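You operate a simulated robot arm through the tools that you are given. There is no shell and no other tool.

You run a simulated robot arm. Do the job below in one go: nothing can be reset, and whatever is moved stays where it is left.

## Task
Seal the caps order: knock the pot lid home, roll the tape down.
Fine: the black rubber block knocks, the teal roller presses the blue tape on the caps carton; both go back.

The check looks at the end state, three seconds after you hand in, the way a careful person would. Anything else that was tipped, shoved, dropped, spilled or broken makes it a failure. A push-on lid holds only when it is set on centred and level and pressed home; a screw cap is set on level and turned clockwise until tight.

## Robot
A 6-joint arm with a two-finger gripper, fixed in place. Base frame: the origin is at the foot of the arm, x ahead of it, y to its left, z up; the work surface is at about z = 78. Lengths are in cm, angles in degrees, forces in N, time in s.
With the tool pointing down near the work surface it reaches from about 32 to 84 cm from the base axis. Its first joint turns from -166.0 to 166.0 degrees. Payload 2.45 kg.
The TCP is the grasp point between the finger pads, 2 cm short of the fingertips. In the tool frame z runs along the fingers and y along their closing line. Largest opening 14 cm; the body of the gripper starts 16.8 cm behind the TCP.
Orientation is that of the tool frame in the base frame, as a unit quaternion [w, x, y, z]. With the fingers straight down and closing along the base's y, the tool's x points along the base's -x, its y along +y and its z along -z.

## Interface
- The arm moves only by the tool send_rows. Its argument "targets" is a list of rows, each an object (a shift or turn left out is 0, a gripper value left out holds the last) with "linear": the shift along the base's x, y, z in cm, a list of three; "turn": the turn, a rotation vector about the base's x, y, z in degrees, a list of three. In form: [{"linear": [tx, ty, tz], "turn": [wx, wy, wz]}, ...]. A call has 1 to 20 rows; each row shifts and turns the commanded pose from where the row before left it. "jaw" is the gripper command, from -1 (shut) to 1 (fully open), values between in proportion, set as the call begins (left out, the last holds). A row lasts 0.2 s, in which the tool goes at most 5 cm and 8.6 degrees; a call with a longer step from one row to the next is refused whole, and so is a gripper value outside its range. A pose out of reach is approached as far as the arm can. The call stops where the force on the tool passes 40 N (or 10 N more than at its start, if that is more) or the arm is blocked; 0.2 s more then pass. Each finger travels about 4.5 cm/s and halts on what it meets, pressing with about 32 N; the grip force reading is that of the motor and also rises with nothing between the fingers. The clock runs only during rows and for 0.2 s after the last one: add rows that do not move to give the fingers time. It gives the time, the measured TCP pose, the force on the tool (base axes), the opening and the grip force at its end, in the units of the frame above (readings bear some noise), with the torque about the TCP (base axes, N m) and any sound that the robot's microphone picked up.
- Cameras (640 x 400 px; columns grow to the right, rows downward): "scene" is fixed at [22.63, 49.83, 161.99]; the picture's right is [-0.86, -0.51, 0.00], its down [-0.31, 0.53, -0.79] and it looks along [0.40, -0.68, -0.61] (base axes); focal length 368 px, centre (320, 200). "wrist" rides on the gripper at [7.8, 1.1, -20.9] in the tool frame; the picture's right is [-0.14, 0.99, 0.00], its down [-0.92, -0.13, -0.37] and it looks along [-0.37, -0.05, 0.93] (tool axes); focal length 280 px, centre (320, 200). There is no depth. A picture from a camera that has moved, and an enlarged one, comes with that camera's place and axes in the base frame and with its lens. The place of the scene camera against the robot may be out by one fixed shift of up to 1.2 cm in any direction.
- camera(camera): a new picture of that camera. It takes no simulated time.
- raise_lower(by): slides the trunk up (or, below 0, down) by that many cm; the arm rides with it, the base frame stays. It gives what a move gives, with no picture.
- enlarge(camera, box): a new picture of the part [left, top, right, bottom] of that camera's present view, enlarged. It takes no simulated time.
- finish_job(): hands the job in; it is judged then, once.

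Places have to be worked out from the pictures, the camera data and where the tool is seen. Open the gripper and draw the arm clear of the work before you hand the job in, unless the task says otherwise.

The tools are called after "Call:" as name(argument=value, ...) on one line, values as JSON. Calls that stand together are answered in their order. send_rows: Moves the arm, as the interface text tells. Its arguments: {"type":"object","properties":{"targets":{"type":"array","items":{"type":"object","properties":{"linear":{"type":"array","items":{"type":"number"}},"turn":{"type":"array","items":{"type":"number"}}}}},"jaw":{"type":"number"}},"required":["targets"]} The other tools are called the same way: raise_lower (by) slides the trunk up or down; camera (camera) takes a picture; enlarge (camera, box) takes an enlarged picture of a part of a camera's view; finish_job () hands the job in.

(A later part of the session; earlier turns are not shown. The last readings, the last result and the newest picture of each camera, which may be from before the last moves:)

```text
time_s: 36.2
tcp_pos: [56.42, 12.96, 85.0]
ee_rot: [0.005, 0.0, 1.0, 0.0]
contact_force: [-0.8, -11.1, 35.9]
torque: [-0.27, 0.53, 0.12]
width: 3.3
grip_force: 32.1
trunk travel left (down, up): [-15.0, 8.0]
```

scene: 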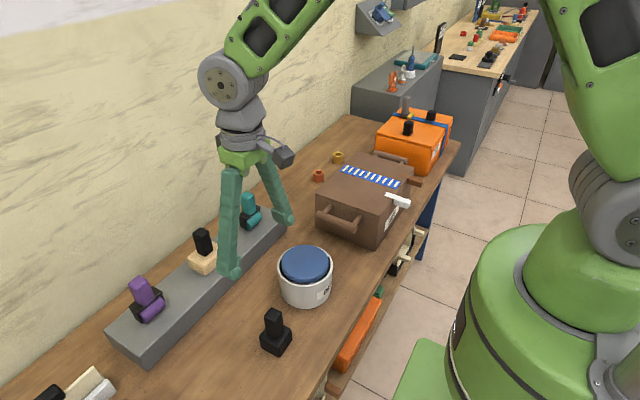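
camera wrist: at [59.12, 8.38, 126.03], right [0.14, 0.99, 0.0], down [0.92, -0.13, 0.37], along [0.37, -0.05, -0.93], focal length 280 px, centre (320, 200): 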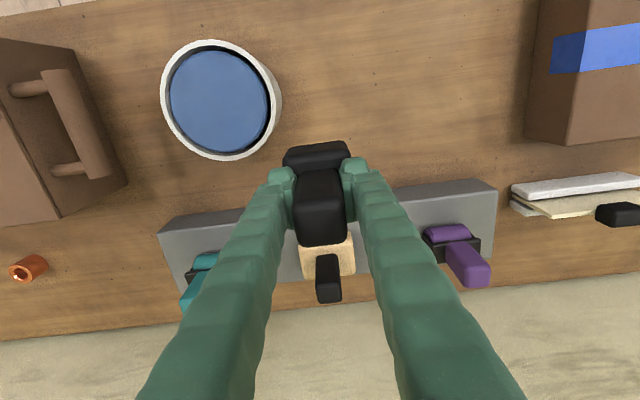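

Firm table contact (36 N). I relieve the push and open the fingers.

Call:
send_rows(targets=[{"linear": [0, 0, 0.1]}, {"linear": [0, 0, 0.06]}, {}])

Call:
send_rows(targets=[{}, {}, {}, {}], jaw=0)

Call:
enlarge(camera="wrist", box=[180, 100, 460, 280])

Call:
enlarge(camera="scene", box=[250, 230, 350, 370])

```text
time_s: 37.0
tcp_pos: [56.64, 12.94, 85.01]
ee_rot: [0.003, 0.0, 1.0, -0.001]
contact_force: [5.1, -6.1, 15.2]
torque: [0.02, -0.54, -0.18]
width: 3.28
grip_force: 32.6
trunk travel left (down, up): [-15.0, 8.0]
```

```text
time_s: 38.0
tcp_pos: [56.45, 12.95, 84.94]
ee_rot: [0.003, 0.0, 1.0, -0.001]
contact_force: [-0.6, -0.2, 0.5]
torque: [0.02, 0.01, 0.0]
width: 6.99
grip_force: 0.0
trunk travel left (down, up): [-15.0, 8.0]
```

```text
2.22 times, centred on (320, 190) of wrist
camera zoom: at [48.47, 14.17, 105.84], right [0.14, 0.99, 0.0], down [0.92, -0.13, 0.37], along [0.37, -0.05, -0.93], focal length 623 px, centre (320, 222)
```

zoom: 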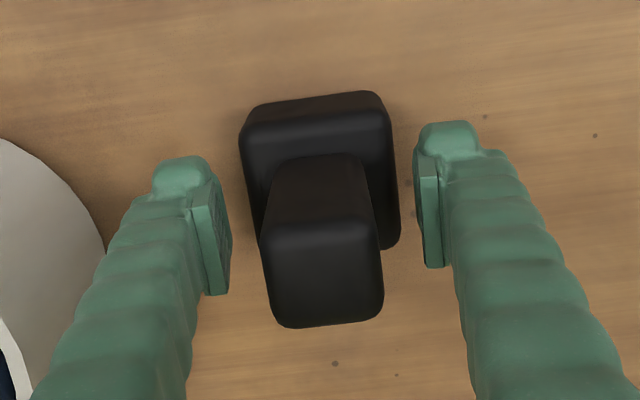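

```text
2.86 times, centred on (300, 300) of scene
camera zoom: at [22.63, 49.83, 161.99], right [-0.86, -0.51, 0.0], down [-0.31, 0.53, -0.79], along [0.4, -0.68, -0.61], focal length 1051 px, centre (377, -86)
```

zoom: 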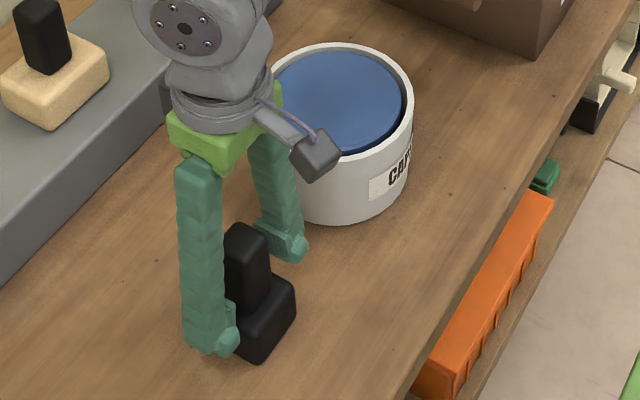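

The block stands upright on its spot, fingers free. Rising clear, then moving toward the teal roller (roughly (86, -13)) to look at it closely.

Call:
send_rows(targets=[{"linear": [0, 0, 2]}, {"linear": [0, 0, 5]}, {"linear": [0, 0, 5]}, {"linear": [0, 0, 5]}, {"linear": [0, 0, 5]}, {"linear": [0, 0, 5]}, {"linear": [3, -3.5, 0]}, {"linear": [3, -3.5, 0]}, {"linear": [3, -3.5, 0]}, {"linear": [3, -3.5, 0]}, {"linear": [2, -4, 0]}, {"linear": [1, -4, 0]}, {"linear": [1, -4, 0]}, {}, {}])

Call:
camera(camera="wrist")

Call:
camera(camera="scene")

```text
time_s: 41.2
tcp_pos: [72.25, -13.13, 111.92]
ee_rot: [0.002, 0.0, 1.0, -0.001]
contact_force: [-1.0, 0.0, 0.9]
torque: [-0.02, 0.0, -0.04]
width: 6.99
grip_force: 0.1
trunk travel left (down, up): [-15.0, 8.0]
```

```text
taken
camera wrist: at [64.25, -11.93, 132.81], right [0.14, 0.99, 0.0], down [0.92, -0.13, 0.37], along [0.37, -0.05, -0.93], focal length 280 px, centre (320, 200)
```

wrist: 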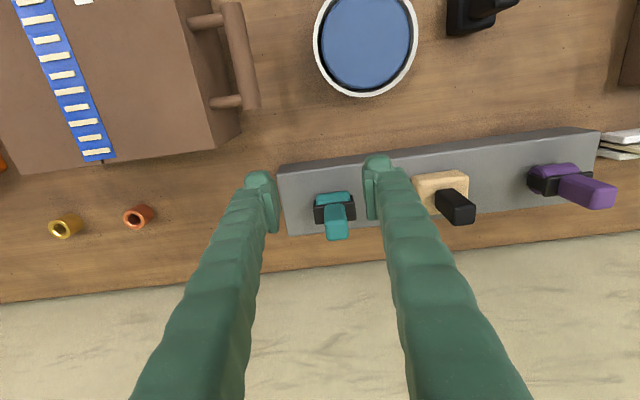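

```text
taken
```

scene: 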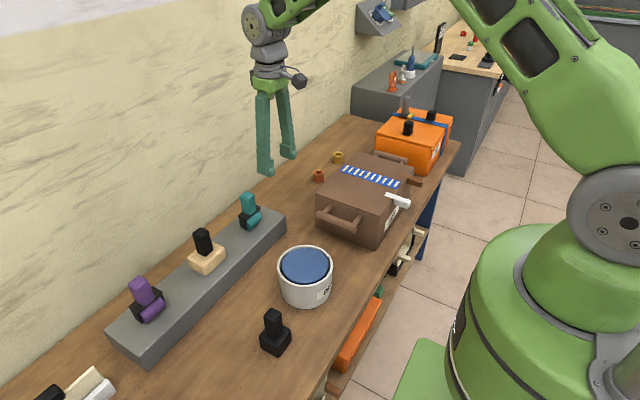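

Call:
enlarge(camera="wrist", box=[290, 170, 380, 260])

Call:
enlarge(camera="scene", box=[210, 170, 300, 260])

```text
4.44 times, centred on (335, 215) of wrist
camera zoom: at [64.25, -11.93, 132.81], right [0.14, 0.99, 0.0], down [0.92, -0.13, 0.37], along [0.37, -0.05, -0.93], focal length 1246 px, centre (253, 133)
```

zoom: 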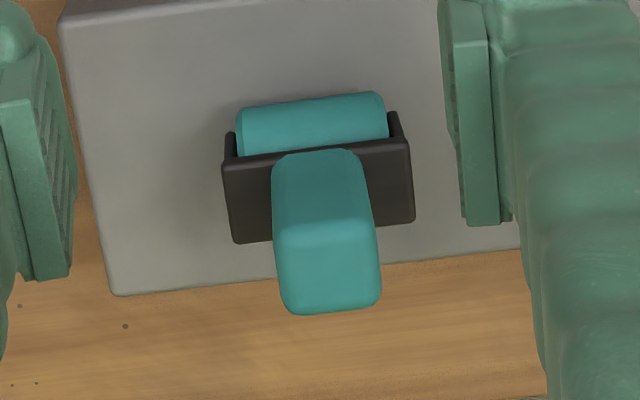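

```text
4.44 times, centred on (255, 215) of scene
camera zoom: at [22.63, 49.83, 161.99], right [-0.86, -0.51, 0.0], down [-0.31, 0.53, -0.79], along [0.4, -0.68, -0.61], focal length 1635 px, centre (609, 133)
```

zoom: 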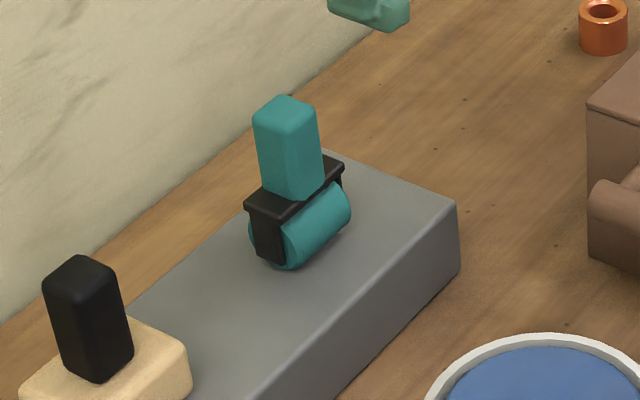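

The roller's axis and handle are aligned with base y; tray top ≈ z 86, handle around (83.6, -12), top ≈ z 97. Before picking it up I'll go and measure the tape on the carton with an unobstructed view.

Call:
send_rows(targets=[{"linear": [0, 0, 3]}, {"linear": [-1, -4.5, 0]}, {"linear": [-1, -4.5, 0]}, {"linear": [-1, -4.5, 0]}, {"linear": [-1, -4.5, 0]}, {"linear": [-1, -4.5, 0]}, {"linear": [-1, -4.5, 0]}, {"linear": [0, -3, 0]}, {}, {}], jaw=1)

Call:
camera(camera="wrist")

```text
time_s: 43.4
tcp_pos: [66.48, -43.03, 115.15]
ee_rot: [0.003, 0.0, 1.0, 0.0]
contact_force: [0.5, -0.2, 0.0]
torque: [-0.05, -0.02, -0.02]
width: 14.01
grip_force: 0.0
trunk travel left (down, up): [-15.0, 8.0]
```

```text
taken
camera wrist: at [58.55, -41.86, 136.01], right [0.14, 0.99, 0.0], down [0.92, -0.13, 0.37], along [0.37, -0.05, -0.93], focal length 280 px, centre (320, 200)
```

wrist: 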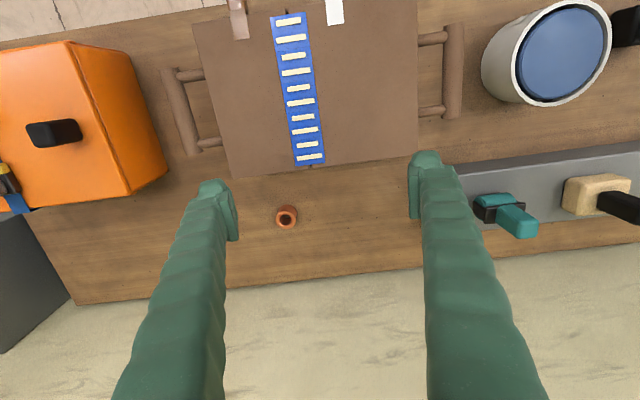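

The tape is in the upper centre of the view; I'll shift 8 cm toward the robot for a straight-down view.

Call:
send_rows(targets=[{"linear": [-4, -0.5, 0]}, {"linear": [-4, -0.5, 0]}, {}, {}, {}])

Call:
camera(camera="wrist")

Call:
enlarge(camera="wrist", box=[210, 20, 370, 240])

```text
time_s: 44.6
tcp_pos: [58.45, -43.86, 115.15]
ee_rot: [0.002, 0.0, 1.0, 0.0]
contact_force: [0.7, -0.1, -0.3]
torque: [0.01, 0.02, -0.01]
width: 14.01
grip_force: 0.2
trunk travel left (down, up): [-15.0, 8.0]
```

```text
taken
camera wrist: at [50.51, -42.73, 136.0], right [0.14, 0.99, 0.0], down [0.92, -0.13, 0.37], along [0.37, -0.05, -0.93], focal length 280 px, centre (320, 200)
```

wrist: 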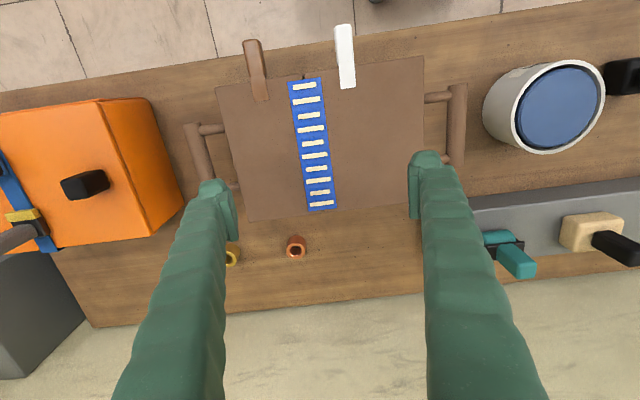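

```text
1.82 times, centred on (290, 130) of wrist
camera zoom: at [50.51, -42.73, 136.0], right [0.14, 0.99, 0.0], down [0.92, -0.13, 0.37], along [0.37, -0.05, -0.93], focal length 510 px, centre (374, 327)
```

zoom: 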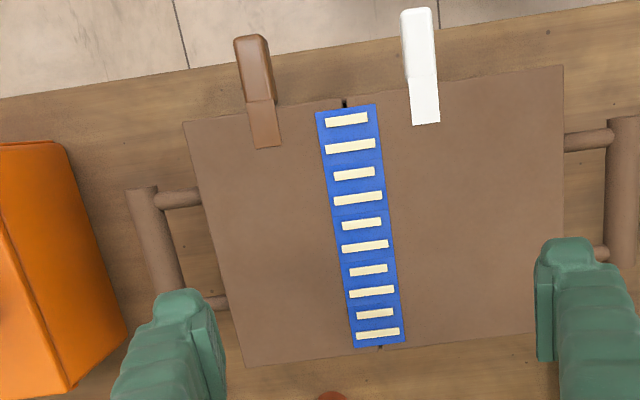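

The tape runs along the carton seam, parallel to base x: from x≈49.2 to 69.4 at y≈-44.7, top at z≈93.3, ~4.6 cm wide; the white and brown tabs stay >1.5 cm clear of the roller's track. Now back to the teal roller.

Call:
send_rows(targets=[{"linear": [2, 4.2, 0]}, {"linear": [2, 4.2, 0]}, {"linear": [3, 4, 0]}, {"linear": [3, 4, 0]}, {"linear": [3, 4, 0]}, {"linear": [3, 4, 0]}, {"linear": [3, 4, 0]}, {"linear": [3, 3.4, 0]}, {"linear": [2, 0, 0]}, {}, {}, {}])

Call:
camera(camera="wrist")

Call:
enlarge(camera="wrist", box=[270, 120, 380, 230])

Call:
enlarge(camera="scene", box=[180, 90, 310, 260])

```text
time_s: 47.2
tcp_pos: [82.14, -12.28, 114.8]
ee_rot: [0.003, 0.0, 1.0, 0.0]
contact_force: [0.9, 0.1, -1.2]
torque: [0.01, 0.02, 0.0]
width: 13.99
grip_force: 0.1
trunk travel left (down, up): [-15.0, 8.0]
```

```text
taken
camera wrist: at [74.28, -11.11, 135.64], right [0.14, 0.99, 0.0], down [0.92, -0.13, 0.37], along [0.37, -0.05, -0.93], focal length 280 px, centre (320, 200)
```

wrist: 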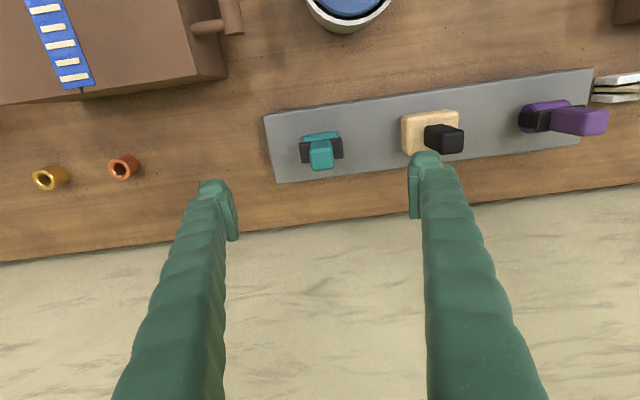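

```text
3.64 times, centred on (325, 175) of wrist
camera zoom: at [74.28, -11.11, 135.64], right [0.14, 0.99, 0.0], down [0.92, -0.13, 0.37], along [0.37, -0.05, -0.93], focal length 1020 px, centre (302, 291)
```

zoom: 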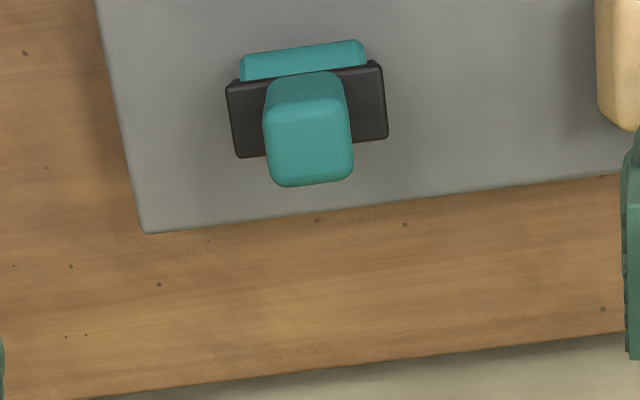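

```text
2.35 times, centred on (245, 175) of scene
camera zoom: at [22.63, 49.83, 161.99], right [-0.86, -0.51, 0.0], down [-0.31, 0.53, -0.79], along [0.4, -0.68, -0.61], focal length 865 px, centre (496, 259)
```

zoom: 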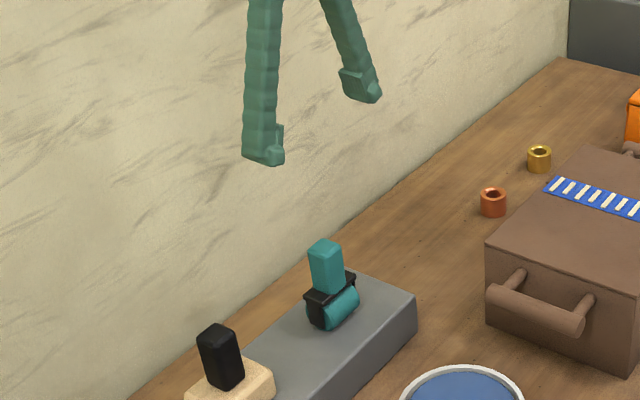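

Handle centre triangulates to (83.85, -12.06), top z≈96.6, frame plate top ≈ 89.7. I align and descend to just above the handle first.

Call:
send_rows(targets=[{"linear": [1.75, 0.18, 0]}, {"linear": [0, 0, -4]}, {"linear": [0, 0, -4]}, {"linear": [0, 0, -4]}, {"linear": [0, 0, -2.8]}, {}, {}, {}], jaw=0.3)

Call:
enlarge(camera="wrist", box=[180, 100, 460, 280])

Call:
enlarge(camera="scene", box=[180, 120, 310, 270])

```text
time_s: 49.0
tcp_pos: [84.47, -11.97, 100.19]
ee_rot: [0.003, -0.001, 1.0, -0.001]
contact_force: [-0.2, 1.3, 0.6]
torque: [0.0, -0.02, 0.01]
width: 9.11
grip_force: 0.0
trunk travel left (down, up): [-15.0, 8.0]
```

```text
2.22 times, centred on (320, 190) of wrist
camera zoom: at [76.49, -10.78, 121.1], right [0.14, 0.99, 0.0], down [0.92, -0.13, 0.37], along [0.37, -0.05, -0.93], focal length 623 px, centre (320, 222)
```

zoom: 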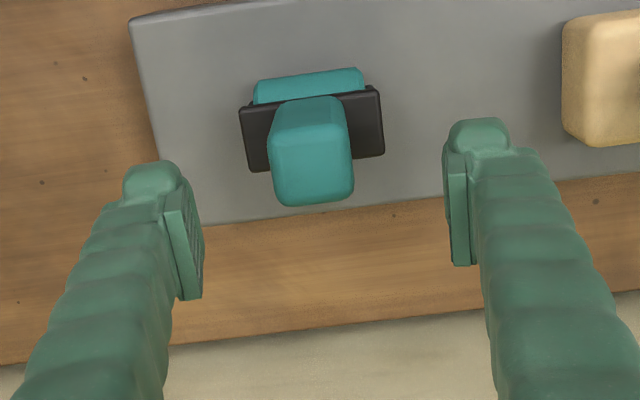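

```text
2.67 times, centred on (245, 195) of scene
camera zoom: at [22.63, 49.83, 161.99], right [-0.86, -0.51, 0.0], down [-0.31, 0.53, -0.79], along [0.4, -0.68, -0.61], focal length 981 px, centre (520, 213)
```

zoom: 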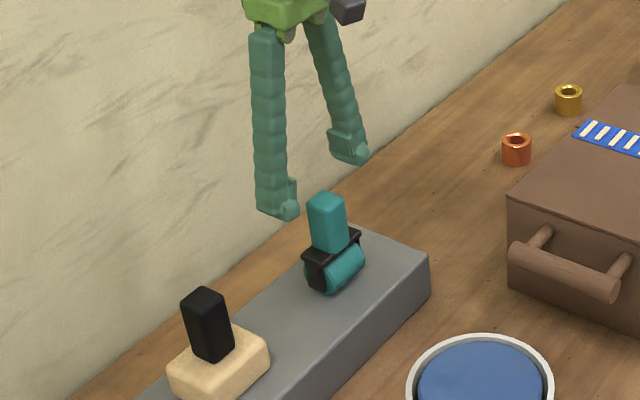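

Consistent: handle at (83.84, -12.08). Small correction and descend to grip height z≈93.

Call:
send_rows(targets=[{"linear": [-0.45, -0.17, 0]}, {}, {"linear": [0, 0, -2.5]}, {"linear": [0, 0, -2.5]}, {"linear": [0, 0, -2.2]}, {}, {}])

Call:
enlarge(camera="wrist", box=[180, 100, 460, 280])

Call:
enlarge(camera="scene", box=[180, 120, 310, 270])

```text
time_s: 50.6
tcp_pos: [83.87, -12.38, 92.94]
ee_rot: [0.004, 0.0, 1.0, 0.0]
contact_force: [0.3, 0.5, -1.1]
torque: [0.01, 0.02, 0.03]
width: 9.1
grip_force: 0.0
trunk travel left (down, up): [-15.0, 8.0]
```

```text
2.22 times, centred on (320, 190) of wrist
camera zoom: at [75.79, -11.16, 113.75], right [0.14, 0.99, 0.0], down [0.92, -0.13, 0.37], along [0.37, -0.05, -0.93], focal length 623 px, centre (320, 222)
```

zoom: 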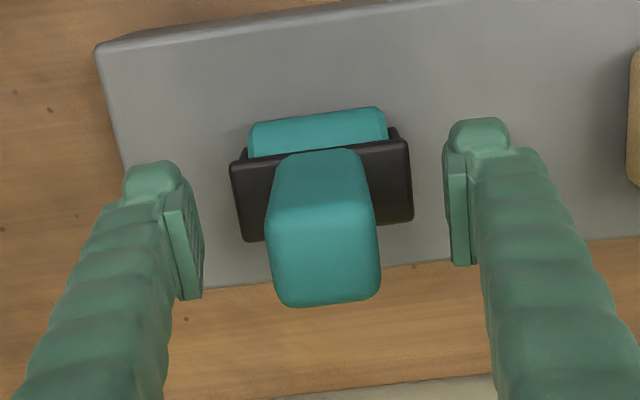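

```text
2.67 times, centred on (245, 195) of scene
camera zoom: at [22.63, 49.83, 161.99], right [-0.86, -0.51, 0.0], down [-0.31, 0.53, -0.79], along [0.4, -0.68, -0.61], focal length 981 px, centre (520, 213)
```

zoom: 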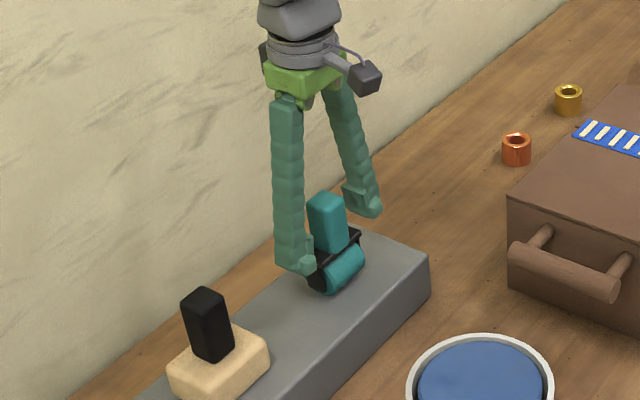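

Fingers straddle the handle. Closing.

Call:
send_rows(targets=[{"linear": [0.1, 0.15, 0]}, {}, {}, {}, {}, {}, {}], jaw=-1)

Call:
enlarge(camera="wrist", box=[180, 100, 460, 280])

```text
time_s: 52.2
tcp_pos: [84.0, -12.18, 92.91]
ee_rot: [0.004, 0.0, 1.0, 0.0]
contact_force: [0.2, -0.5, 0.7]
torque: [0.02, -0.01, 0.0]
width: 3.29
grip_force: 32.5
trunk travel left (down, up): [-15.0, 8.0]
```

```text
2.22 times, centred on (320, 190) of wrist
camera zoom: at [75.92, -11.0, 113.78], right [0.14, 0.99, 0.0], down [0.92, -0.13, 0.37], along [0.37, -0.05, -0.93], focal length 623 px, centre (320, 222)
```

zoom: 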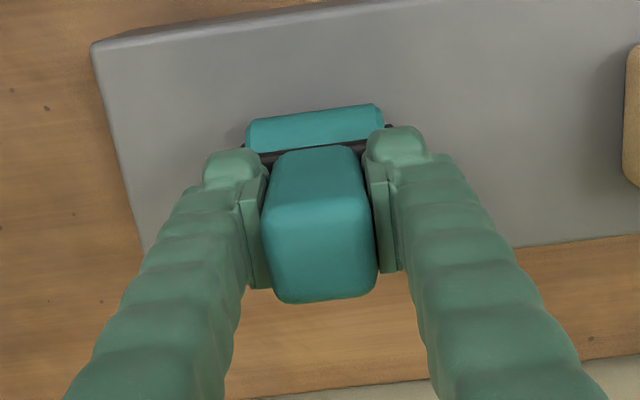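

Gripped (rest pose (83.9, -12.1, 92.9) to return to). Lift and carry it over the far end of the tape.

Call:
send_rows(targets=[{"linear": [0, 0, 1]}, {"linear": [0, 0, 4]}, {"linear": [0, 0, 4]}, {"linear": [0, 0, 4]}, {"linear": [0, 0, 4]}, {"linear": [-4, -2, 0]}, {"linear": [-4, -2, 0]}, {"linear": [-3, -3.5, 0]}, {"linear": [-2, -4, 0]}, {"linear": [-1.5, -4.5, 0]}, {"linear": [-1, -4.5, 0]}, {"linear": [0, -4.5, 0]}, {"linear": [0, -4, 0]}, {"linear": [0, -3.5, 0]}, {}, {}, {}])

Call:
camera(camera="wrist")

Call:
enlarge(camera="scene", box=[300, 80, 460, 260])

```text
time_s: 55.8
tcp_pos: [68.24, -44.53, 110.04]
ee_rot: [0.002, 0.0, 1.0, 0.0]
contact_force: [-0.1, -0.5, -2.2]
torque: [-0.03, -0.03, -0.02]
width: 3.28
grip_force: 31.8
trunk travel left (down, up): [-15.0, 8.0]
```

```text
taken
camera wrist: at [60.26, -43.37, 130.83], right [0.14, 0.99, 0.0], down [0.92, -0.13, 0.37], along [0.37, -0.05, -0.93], focal length 280 px, centre (320, 200)
```

wrist: 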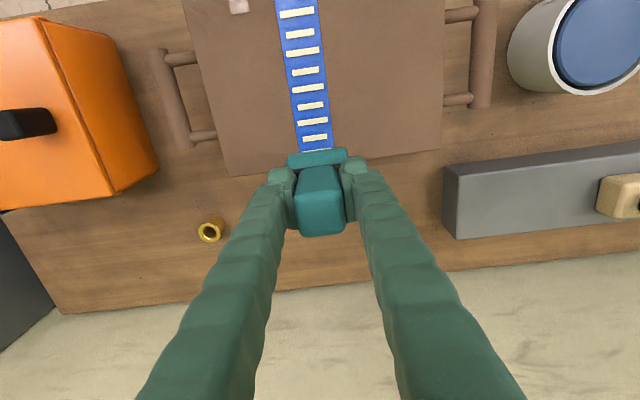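

```text
2.22 times, centred on (380, 170) of scene
camera zoom: at [22.63, 49.83, 161.99], right [-0.86, -0.51, 0.0], down [-0.31, 0.53, -0.79], along [0.4, -0.68, -0.61], focal length 817 px, centre (187, 267)
```

zoom: 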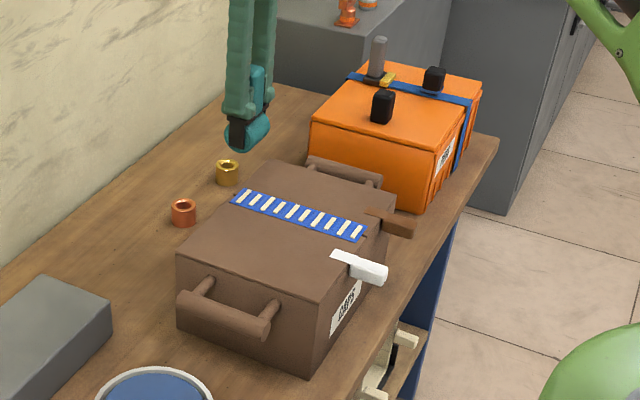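

Tape is at y≈-44.8. I shift 0.25 cm, come to x≈66 and lower the roller gently onto the tape (contact expected near TCP z≈100).

Call:
send_rows(targets=[{"linear": [-2.2, -0.25, 0]}, {"linear": [0, 0, -3]}, {"linear": [0, 0, -3]}, {"linear": [0, 0, -2]}, {"linear": [0, 0, -0.5]}, {}, {}, {}])

Call:
enlarge(camera="wrist", box=[240, 80, 400, 240])

Call:
enlarge(camera="scene", box=[320, 110, 430, 230])

```text
time_s: 57.6
tcp_pos: [66.17, -44.78, 101.45]
ee_rot: [0.002, 0.0, 1.0, 0.0]
contact_force: [-0.3, 0.2, -1.9]
torque: [0.03, -0.01, 0.0]
width: 3.29
grip_force: 31.8
trunk travel left (down, up): [-15.0, 8.0]
```

```text
2.50 times, centred on (320, 160) of wrist
camera zoom: at [58.13, -43.51, 122.29], right [0.14, 0.99, 0.0], down [0.92, -0.13, 0.37], along [0.37, -0.05, -0.93], focal length 701 px, centre (320, 300)
```

zoom: 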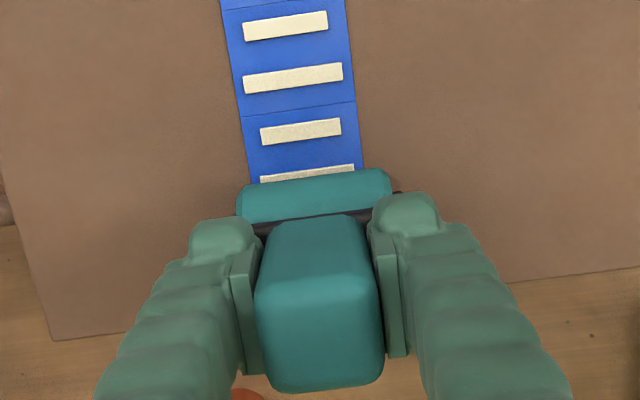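

```text
3.33 times, centred on (375, 170) of scene
camera zoom: at [22.63, 49.83, 161.99], right [-0.86, -0.51, 0.0], down [-0.31, 0.53, -0.79], along [0.4, -0.68, -0.61], focal length 1226 px, centre (137, 300)
```

zoom: 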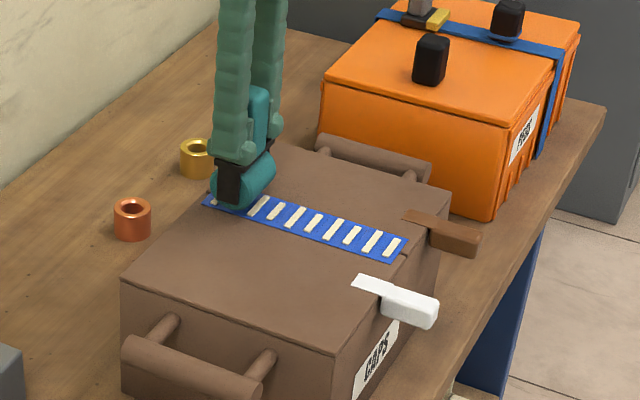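

Well aligned over the tape. Lowering in fine steps to contact.

Call:
send_rows(targets=[{"linear": [0, -0.1, -0.25]}, {"linear": [0, 0, -0.25]}, {"linear": [0, 0, -0.2]}, {"linear": [0, 0, -0.15]}, {"linear": [0, 0, -0.15]}, {"linear": [0, 0, -0.15]}])

```text
time_s: 59.0
tcp_pos: [66.13, -45.0, 100.48]
ee_rot: [0.005, 0.0, 1.0, -0.002]
contact_force: [-0.4, -1.5, 11.7]
torque: [0.05, 0.12, 0.03]
width: 3.29
grip_force: 31.9
trunk travel left (down, up): [-15.0, 8.0]
```

Contact: ~13 N net. Add a bit more and roll toward the far end of the tape first (x≈69.3).

Call:
send_rows(targets=[{"linear": [0, 0.05, -0.05]}, {"linear": [0.4, 0, 0]}, {"linear": [0.4, 0, 0]}, {"linear": [0.4, 0, 0]}, {"linear": [0.4, 0, 0]}])

```text
time_s: 60.2
tcp_pos: [67.45, -44.88, 100.56]
ee_rot: [0.003, 0.0, 1.0, 0.0]
contact_force: [-8.6, -0.7, 20.6]
torque: [0.0, 0.53, 0.02]
width: 3.27
grip_force: 31.8
trunk travel left (down, up): [-15.0, 8.0]
```

About 22 N net, with some rolling drag. Continue to the end at x≈69.3.

Call:
send_rows(targets=[{"linear": [0.4, 0, 0]}, {"linear": [0.4, 0, 0]}, {"linear": [0.4, 0, 0]}, {"linear": [0.4, 0, 0]}, {}])

Call:
enlarge(camera="scene", box=[320, 110, 430, 230])

Call:
enlarge(camera="wrist", box=[240, 80, 400, 240])

```text
time_s: 61.4
tcp_pos: [69.33, -44.82, 100.48]
ee_rot: [0.005, 0.0, 1.0, 0.0]
contact_force: [-6.9, -0.2, 22.5]
torque: [-0.02, 0.3, -0.03]
width: 3.28
grip_force: 32.1
trunk travel left (down, up): [-15.0, 8.0]
```

```text
3.33 times, centred on (375, 170) of scene
camera zoom: at [22.63, 49.83, 161.99], right [-0.86, -0.51, 0.0], down [-0.31, 0.53, -0.79], along [0.4, -0.68, -0.61], focal length 1226 px, centre (137, 300)
```

zoom: 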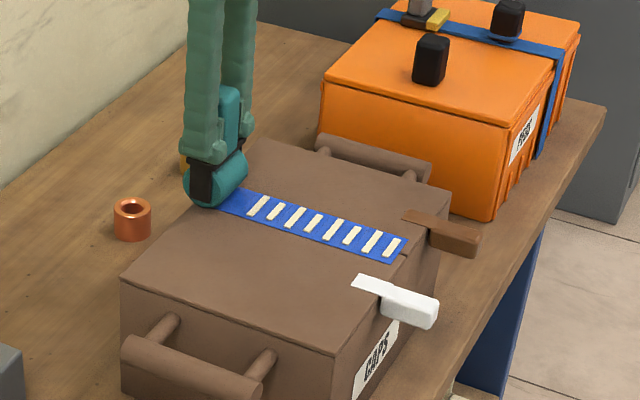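

```text
2.50 times, centred on (320, 160) of wrist
camera zoom: at [61.23, -43.61, 121.35], right [0.14, 0.99, 0.0], down [0.92, -0.13, 0.38], along [0.37, -0.05, -0.93], focal length 701 px, centre (320, 300)
```

zoom: 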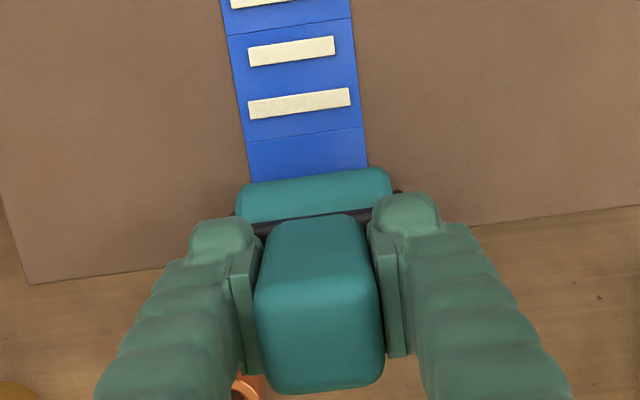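

The cream bars vanish where pressed, so this works. Rolling back toward the robot at the same pressure.

Call:
send_rows(targets=[{"linear": [-0.4, 0, 0]}, {"linear": [-0.4, 0, 0]}, {"linear": [-0.5, 0, 0]}, {"linear": [-0.5, 0, 0]}, {"linear": [-0.5, 0, 0]}, {"linear": [-0.5, 0, 0]}, {"linear": [-0.5, 0, 0]}, {"linear": [-0.5, 0, 0]}, {"linear": [-0.5, 0, 0]}, {"linear": [-0.5, 0, 0]}])

Call:
enlarge(camera="scene", box=[320, 110, 430, 230])

```text
time_s: 63.6
tcp_pos: [64.51, -44.77, 100.49]
ee_rot: [0.004, 0.0, 1.0, -0.001]
contact_force: [9.2, 0.8, 24.3]
torque: [0.04, -0.38, 0.05]
width: 3.28
grip_force: 32.5
trunk travel left (down, up): [-15.0, 8.0]
```

```text
3.33 times, centred on (375, 170) of scene
camera zoom: at [22.63, 49.83, 161.99], right [-0.86, -0.51, 0.0], down [-0.31, 0.53, -0.79], along [0.4, -0.68, -0.61], focal length 1226 px, centre (137, 300)
```

zoom: 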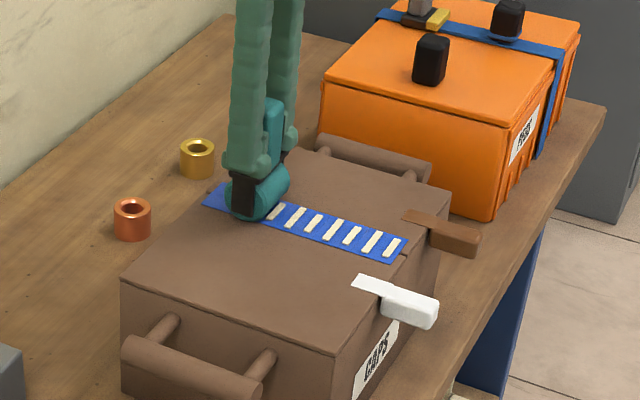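

Going well at ~25 N. Continue rolling toward x≈58.

Call:
send_rows(targets=[{"linear": [-0.5, 0, 0]}, {"linear": [-0.5, 0, 0]}, {"linear": [-0.5, 0, 0]}, {"linear": [-0.5, 0, 0]}, {"linear": [-0.5, 0, 0]}, {"linear": [-0.5, 0, 0]}, {"linear": [-0.5, 0, 0]}, {"linear": [-0.5, 0, 0]}, {"linear": [-0.5, 0, 0]}, {"linear": [-0.5, 0, 0]}, {"linear": [-0.5, 0, 0]}, {"linear": [-0.5, 0, 0]}])

Call:
enlarge(camera="scene", box=[320, 110, 430, 230])

Call:
enlarge(camera="wrist", box=[240, 80, 400, 240])

```text
time_s: 66.2
tcp_pos: [58.52, -44.63, 100.28]
ee_rot: [0.004, 0.0, 1.0, -0.001]
contact_force: [7.8, 1.5, 22.9]
torque: [0.08, -0.3, -0.02]
width: 3.28
grip_force: 31.6
trunk travel left (down, up): [-15.0, 8.0]
```

```text
3.33 times, centred on (375, 170) of scene
camera zoom: at [22.63, 49.83, 161.99], right [-0.86, -0.51, 0.0], down [-0.31, 0.53, -0.79], along [0.4, -0.68, -0.61], focal length 1226 px, centre (137, 300)
```

zoom: 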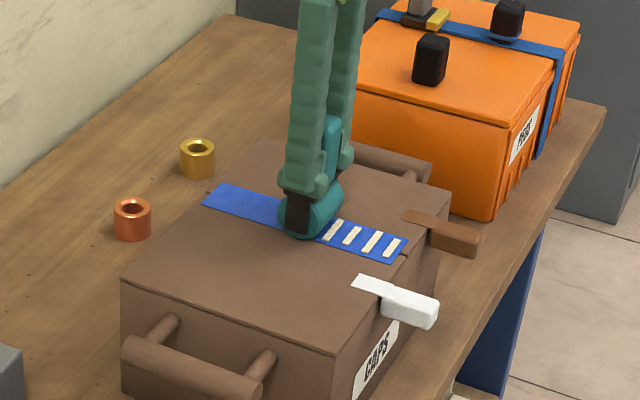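

```text
2.50 times, centred on (320, 160) of wrist
camera zoom: at [50.53, -43.47, 121.12], right [0.14, 0.99, 0.0], down [0.92, -0.13, 0.38], along [0.37, -0.05, -0.93], focal length 701 px, centre (320, 300)
```

zoom: 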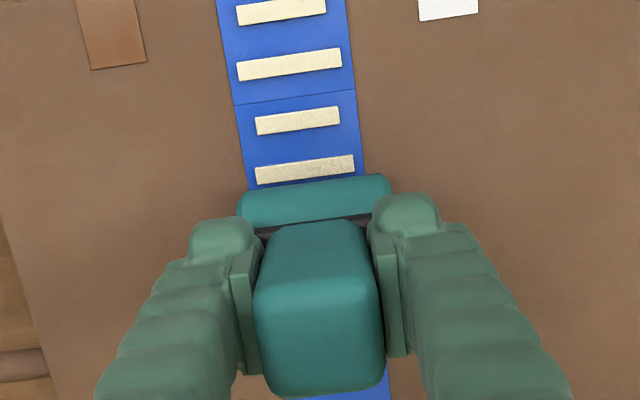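

Three segments done and still centred. Continue to x≈52.5.

Call:
send_rows(targets=[{"linear": [-0.5, -0.05, 0]}, {"linear": [-0.5, -0.05, 0]}, {"linear": [-0.5, 0, 0]}, {"linear": [-0.5, 0, 0]}, {"linear": [-0.5, 0, 0]}, {"linear": [-0.5, 0, 0]}, {"linear": [-0.5, 0, 0]}, {"linear": [-0.5, 0, 0]}, {"linear": [-0.5, 0, 0]}, {"linear": [-0.5, 0, 0]}, {"linear": [-0.5, 0, 0]}, {"linear": [-0.5, 0, 0]}])

Call:
enlarge(camera="scene", box=[320, 110, 430, 230])

Call:
enlarge(camera="wrist", box=[240, 80, 400, 240])

```text
time_s: 68.8
tcp_pos: [52.61, -45.06, 100.27]
ee_rot: [0.004, 0.0, 1.0, -0.001]
contact_force: [1.4, 1.1, 4.7]
torque: [0.05, 0.0, -0.03]
width: 3.32
grip_force: 31.9
trunk travel left (down, up): [-15.0, 8.0]
```

```text
3.33 times, centred on (375, 170) of scene
camera zoom: at [22.63, 49.83, 161.99], right [-0.86, -0.51, 0.0], down [-0.31, 0.53, -0.79], along [0.4, -0.68, -0.61], focal length 1226 px, centre (137, 300)
```

zoom: 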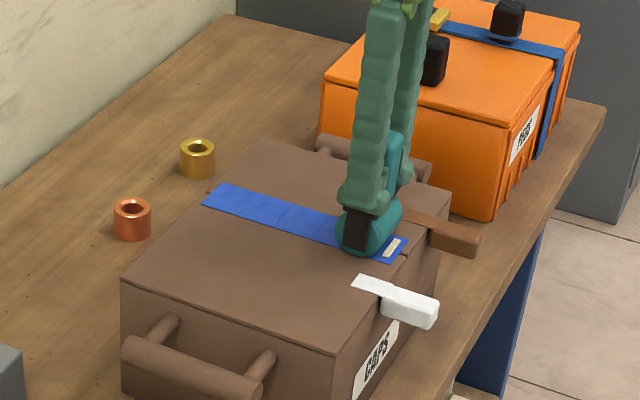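

```text
2.50 times, centred on (320, 160) of wrist
camera zoom: at [44.56, -43.74, 121.12], right [0.14, 0.99, 0.0], down [0.92, -0.13, 0.37], along [0.37, -0.05, -0.93], focal length 701 px, centre (320, 300)
```

zoom: 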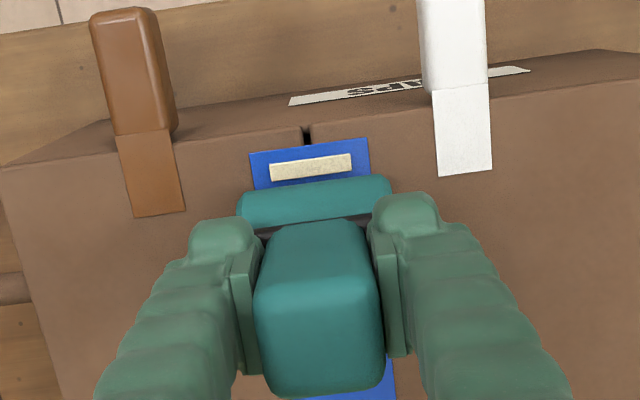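

Force fell to ~7 N net here, so I press down a little more, then continue to the near end at x≈49.3 (the tape end is at 49.2).

Call:
send_rows(targets=[{"linear": [0, 0.08, -0.08]}, {"linear": [0, 0, -0.08]}, {}])

```text
time_s: 69.6
tcp_pos: [52.52, -44.95, 100.16]
ee_rot: [0.003, 0.0, 1.0, 0.0]
contact_force: [-2.4, -1.8, 16.3]
torque: [-0.08, 0.41, 0.03]
width: 3.28
grip_force: 32.5
trunk travel left (down, up): [-15.0, 8.0]
```

Call:
send_rows(targets=[{"linear": [0, 0, -0.05]}, {"linear": [0.5, 0, 0]}, {"linear": [0.5, 0, 0]}, {"linear": [0.5, 0, 0]}, {"linear": [0.5, 0, 0]}, {"linear": [-0.5, 0, 0]}, {"linear": [-0.5, 0, 0]}, {"linear": [-0.5, 0, 0]}, {"linear": [-0.5, 0, 0]}, {"linear": [-0.4, 0, 0]}, {"linear": [-0.4, 0, 0]}])

```text
time_s: 72.0
tcp_pos: [51.86, -44.87, 100.07]
ee_rot: [0.004, 0.0, 1.0, -0.001]
contact_force: [6.9, -0.7, 18.5]
torque: [-0.04, -0.51, 0.03]
width: 3.29
grip_force: 31.6
trunk travel left (down, up): [-15.0, 8.0]
```

~20 N net at x≈51.9. Rolling on to the near end.

Call:
send_rows(targets=[{"linear": [-0.4, 0, -0.02]}, {"linear": [-0.4, 0, 0]}, {"linear": [-0.4, 0, -0.02]}, {"linear": [-0.4, 0, 0]}, {"linear": [-0.4, 0, 0]}, {"linear": [-0.4, 0, 0]}, {}])

Call:
enlarge(camera="scene", box=[320, 110, 430, 230])

Call:
enlarge(camera="wrist", box=[240, 80, 400, 240])

```text
time_s: 73.6
tcp_pos: [49.36, -44.81, 100.1]
ee_rot: [0.004, 0.0, 1.0, -0.001]
contact_force: [6.5, 0.6, 18.2]
torque: [-0.01, -0.38, 0.0]
width: 3.3
grip_force: 32.1
trunk travel left (down, up): [-15.0, 8.0]
```

```text
3.33 times, centred on (375, 170) of scene
camera zoom: at [22.63, 49.83, 161.99], right [-0.86, -0.51, 0.0], down [-0.31, 0.53, -0.79], along [0.4, -0.68, -0.61], focal length 1226 px, centre (137, 300)
```

zoom: 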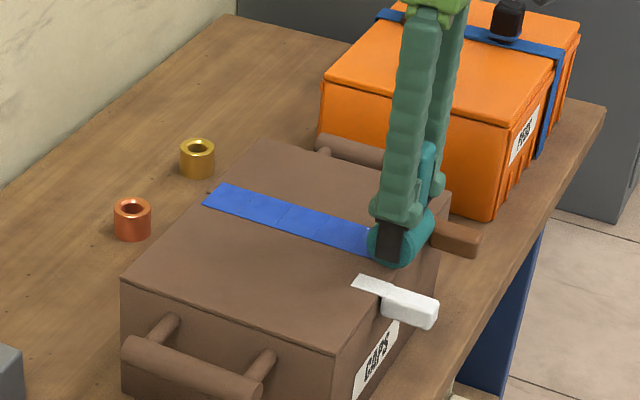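

```text
2.50 times, centred on (320, 160) of wrist
camera zoom: at [41.36, -43.59, 120.96], right [0.14, 0.99, 0.0], down [0.92, -0.13, 0.37], along [0.37, -0.05, -0.93], focal length 701 px, centre (320, 300)
```

zoom: 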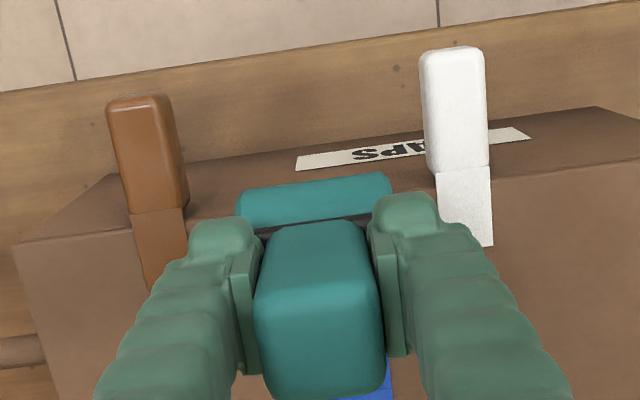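

The roller is at the near end with ~20 N. I roll back a few centimetres, then lift and inspect the tape.

Call:
send_rows(targets=[{"linear": [0.4, 0, 0]}, {"linear": [0.4, 0, 0]}, {"linear": [0.5, 0, 0]}, {"linear": [0.5, 0, 0]}, {"linear": [0.5, 0, 0]}, {"linear": [0.5, 0, 0]}, {"linear": [0.5, 0, 0]}, {"linear": [0.5, 0, 0]}, {"linear": [0, 0, 0.5]}, {"linear": [0, 0, 3]}, {"linear": [0, 0, 4]}, {"linear": [0, 0, 2.5]}, {"linear": [4, 0, 0]}, {"linear": [4, 0, 0]}, {"linear": [4, 0, 0]}, {}, {}])

Call:
camera(camera="wrist")

Call:
enlarge(camera="scene", box=[320, 110, 430, 230])

```text
time_s: 77.2
tcp_pos: [65.43, -44.69, 109.89]
ee_rot: [0.003, 0.0, 1.0, 0.001]
contact_force: [0.5, 0.2, -1.4]
torque: [0.01, -0.03, 0.01]
width: 3.28
grip_force: 32.3
trunk travel left (down, up): [-15.0, 8.0]
```

```text
taken
camera wrist: at [57.46, -43.58, 130.85], right [0.14, 0.99, 0.0], down [0.92, -0.13, 0.37], along [0.37, -0.05, -0.93], focal length 280 px, centre (320, 200)
```

wrist: 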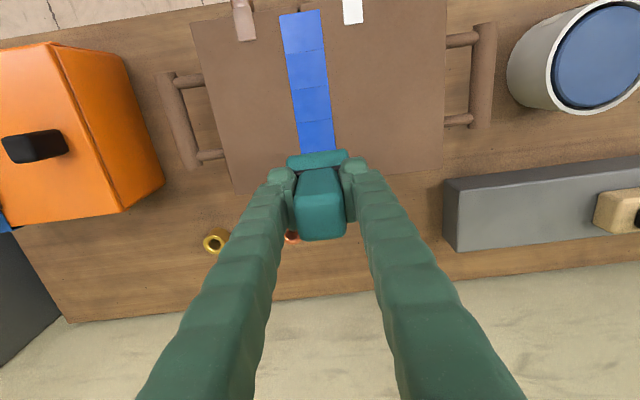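

```text
3.33 times, centred on (375, 170) of scene
camera zoom: at [22.63, 49.83, 161.99], right [-0.86, -0.51, 0.0], down [-0.31, 0.53, -0.79], along [0.4, -0.68, -0.61], focal length 1226 px, centre (137, 300)
```

zoom: 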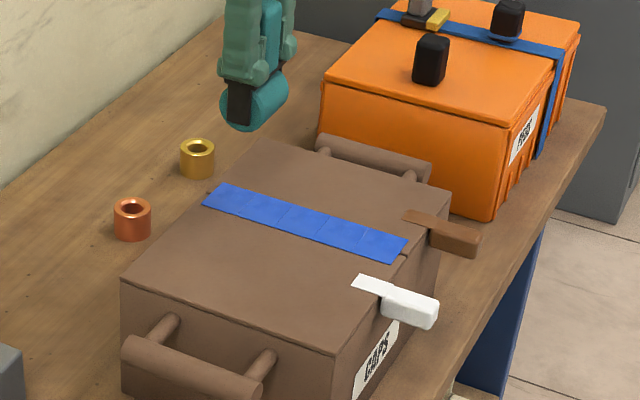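

All bars are gone along the whole tape and the carton hasn't moved. Taking the roller back to its tray along the reverse path.

Call:
send_rows(targets=[{"linear": [1, 3.5, 0]}, {"linear": [1, 4, 0]}, {"linear": [1, 4.5, 0]}, {"linear": [1.5, 4.5, 0]}, {"linear": [2, 4.5, 0]}, {"linear": [2.5, 4, 0]}, {"linear": [3, 3.5, 0]}, {"linear": [3.5, 2.2, 0]}, {"linear": [3, 1.9, 0]}, {}, {"linear": [0, 0, -4]}, {"linear": [0, 0, -4]}, {"linear": [0, 0, -4]}, {}, {}, {}])

Call:
camera(camera="wrist")

Call:
enlarge(camera="scene", box=[180, 120, 310, 270])

```text
time_s: 80.6
tcp_pos: [84.14, -12.59, 98.16]
ee_rot: [0.002, 0.0, 1.0, 0.0]
contact_force: [0.0, 0.5, -3.3]
torque: [-0.06, 0.0, -0.01]
width: 3.29
grip_force: 32.3
trunk travel left (down, up): [-15.0, 8.0]
```

```text
taken
camera wrist: at [76.07, -11.26, 118.98], right [0.14, 0.99, 0.0], down [0.92, -0.13, 0.37], along [0.37, -0.05, -0.93], focal length 280 px, centre (320, 200)
```

wrist: 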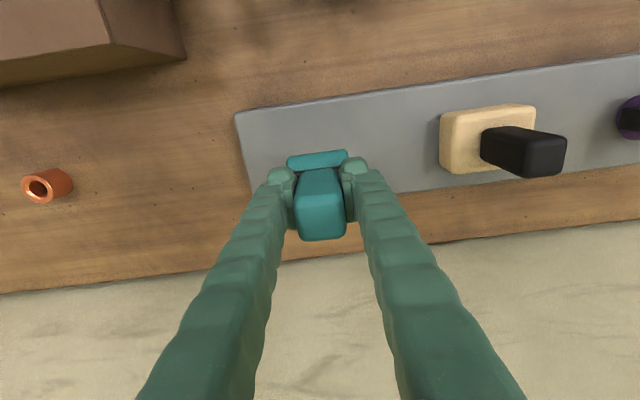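

```text
2.67 times, centred on (245, 195) of scene
camera zoom: at [22.63, 49.83, 161.99], right [-0.86, -0.51, 0.0], down [-0.31, 0.53, -0.79], along [0.4, -0.68, -0.61], focal length 981 px, centre (520, 213)
```

zoom: 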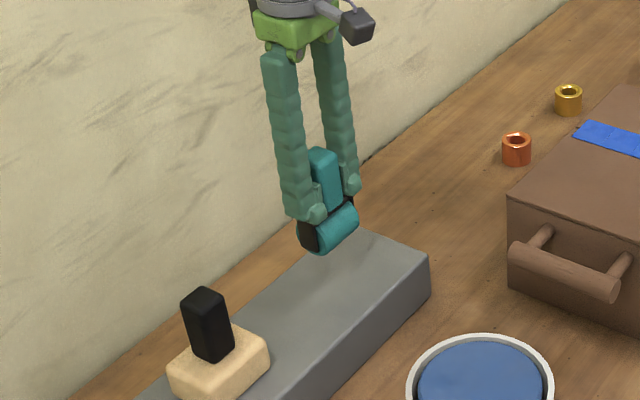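

About 0.3 cm off in y; correct and lower gently to the tray (contact expected near z≈92.6).

Call:
send_rows(targets=[{"linear": [-0.12, 0.3, -1]}, {"linear": [0, 0, -1.5]}, {"linear": [0, 0, -1.2]}, {"linear": [0, 0, -0.7]}, {"linear": [0, 0, -0.3]}, {"linear": [0, 0, -0.2]}, {}])

Call:
enlarge(camera="scene", box=[180, 120, 310, 270])

```text
time_s: 82.2
tcp_pos: [83.57, -11.9, 93.08]
ee_rot: [0.003, 0.001, 1.0, -0.001]
contact_force: [-0.4, -1.0, -2.1]
torque: [0.0, -0.01, -0.02]
width: 3.28
grip_force: 32.4
trunk travel left (down, up): [-15.0, 8.0]
```

```text
2.67 times, centred on (245, 195) of scene
camera zoom: at [22.63, 49.83, 161.99], right [-0.86, -0.51, 0.0], down [-0.31, 0.53, -0.79], along [0.4, -0.68, -0.61], focal length 981 px, centre (520, 213)
```

zoom: 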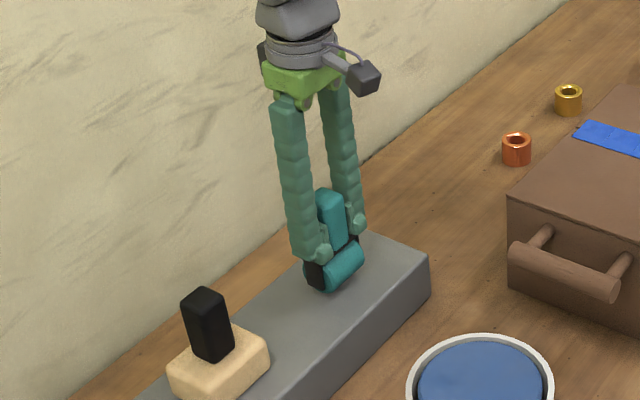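

Call:
send_rows(targets=[{"linear": [0.2, -0.15, 0]}, {}, {"linear": [0, 0, -0.1]}, {"linear": [0, 0, -0.1]}, {}])

```text
time_s: 83.4
tcp_pos: [83.67, -12.19, 93.01]
ee_rot: [0.002, -0.001, 1.0, 0.0]
contact_force: [-0.3, 0.0, -1.1]
torque: [0.03, 0.02, 0.02]
width: 3.29
grip_force: 31.8
trunk travel left (down, up): [-15.0, 8.0]
```

The pose is right (83.7, -12.2); weight not yet taken. A bit lower in 0.08 cm steps.

Call:
send_rows(targets=[{"linear": [0.1, 0.05, -0.08]}, {"linear": [0, 0, -0.08]}, {}])

```text
time_s: 84.2
tcp_pos: [83.95, -11.99, 92.71]
ee_rot: [0.003, 0.0, 1.0, 0.0]
contact_force: [0.5, 0.7, -3.2]
torque: [0.0, -0.01, 0.02]
width: 3.29
grip_force: 31.7
trunk travel left (down, up): [-15.0, 8.0]
```

Call:
send_rows(targets=[{"linear": [0, 0, -0.08]}, {"linear": [0, 0, -0.08]}, {}])

Call:
enlarge(camera="scene", box=[210, 170, 300, 260])

```text
time_s: 85.0
tcp_pos: [83.85, -12.02, 92.57]
ee_rot: [0.003, 0.0, 1.0, 0.0]
contact_force: [0.5, -0.3, -1.6]
torque: [0.0, -0.01, 0.02]
width: 3.32
grip_force: 32.1
trunk travel left (down, up): [-15.0, 8.0]
```

```text
4.44 times, centred on (255, 215) of scene
camera zoom: at [22.63, 49.83, 161.99], right [-0.86, -0.51, 0.0], down [-0.31, 0.53, -0.79], along [0.4, -0.68, -0.61], focal length 1635 px, centre (609, 133)
```

zoom: 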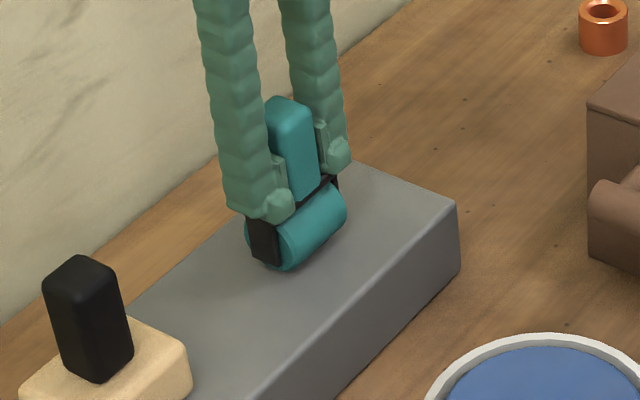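

The roller looks perhaps slightly pitched in the grip; checking the wrist view before letting go.

Call:
enlarge(camera="wrist", box=[180, 100, 460, 280])

Call:
enlarge(camera="scene", box=[235, 185, 275, 240])

```text
2.22 times, centred on (320, 190) of wrist
camera zoom: at [75.88, -10.76, 113.44], right [0.14, 0.99, 0.0], down [0.92, -0.13, 0.37], along [0.37, -0.05, -0.93], focal length 623 px, centre (320, 222)
```

zoom: 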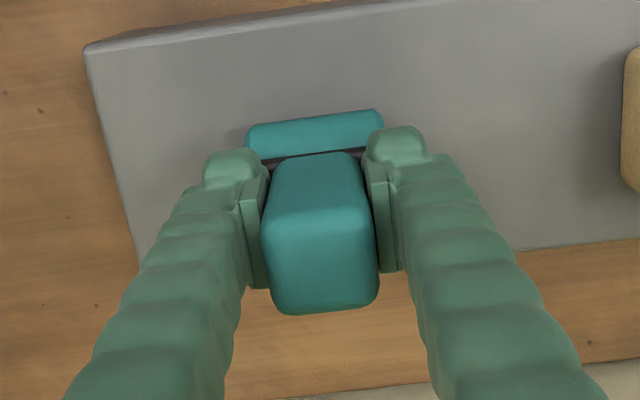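

```text
7.27 times, centred on (255, 212) of scene
camera zoom: at [22.63, 49.83, 161.99], right [-0.86, -0.51, 0.0], down [-0.31, 0.53, -0.79], along [0.4, -0.68, -0.61], focal length 2675 px, centre (793, 109)
```

zoom: 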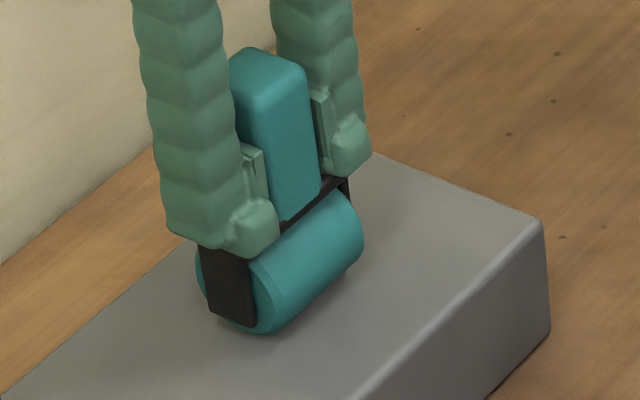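

Little or no tilt; it mainly slid up ~0.3 cm in the grip. Lowering the last bit until the tray takes the weight.

Call:
send_rows(targets=[{"linear": [0, 0, -0.07]}, {"linear": [0, 0, -0.07]}, {}])

```text
time_s: 85.8
tcp_pos: [83.84, -12.06, 92.56]
ee_rot: [0.004, 0.0, 1.0, -0.001]
contact_force: [-2.7, 1.3, 5.9]
torque: [0.03, 0.1, -0.03]
width: 3.28
grip_force: 31.8
trunk travel left (down, up): [-15.0, 8.0]
```

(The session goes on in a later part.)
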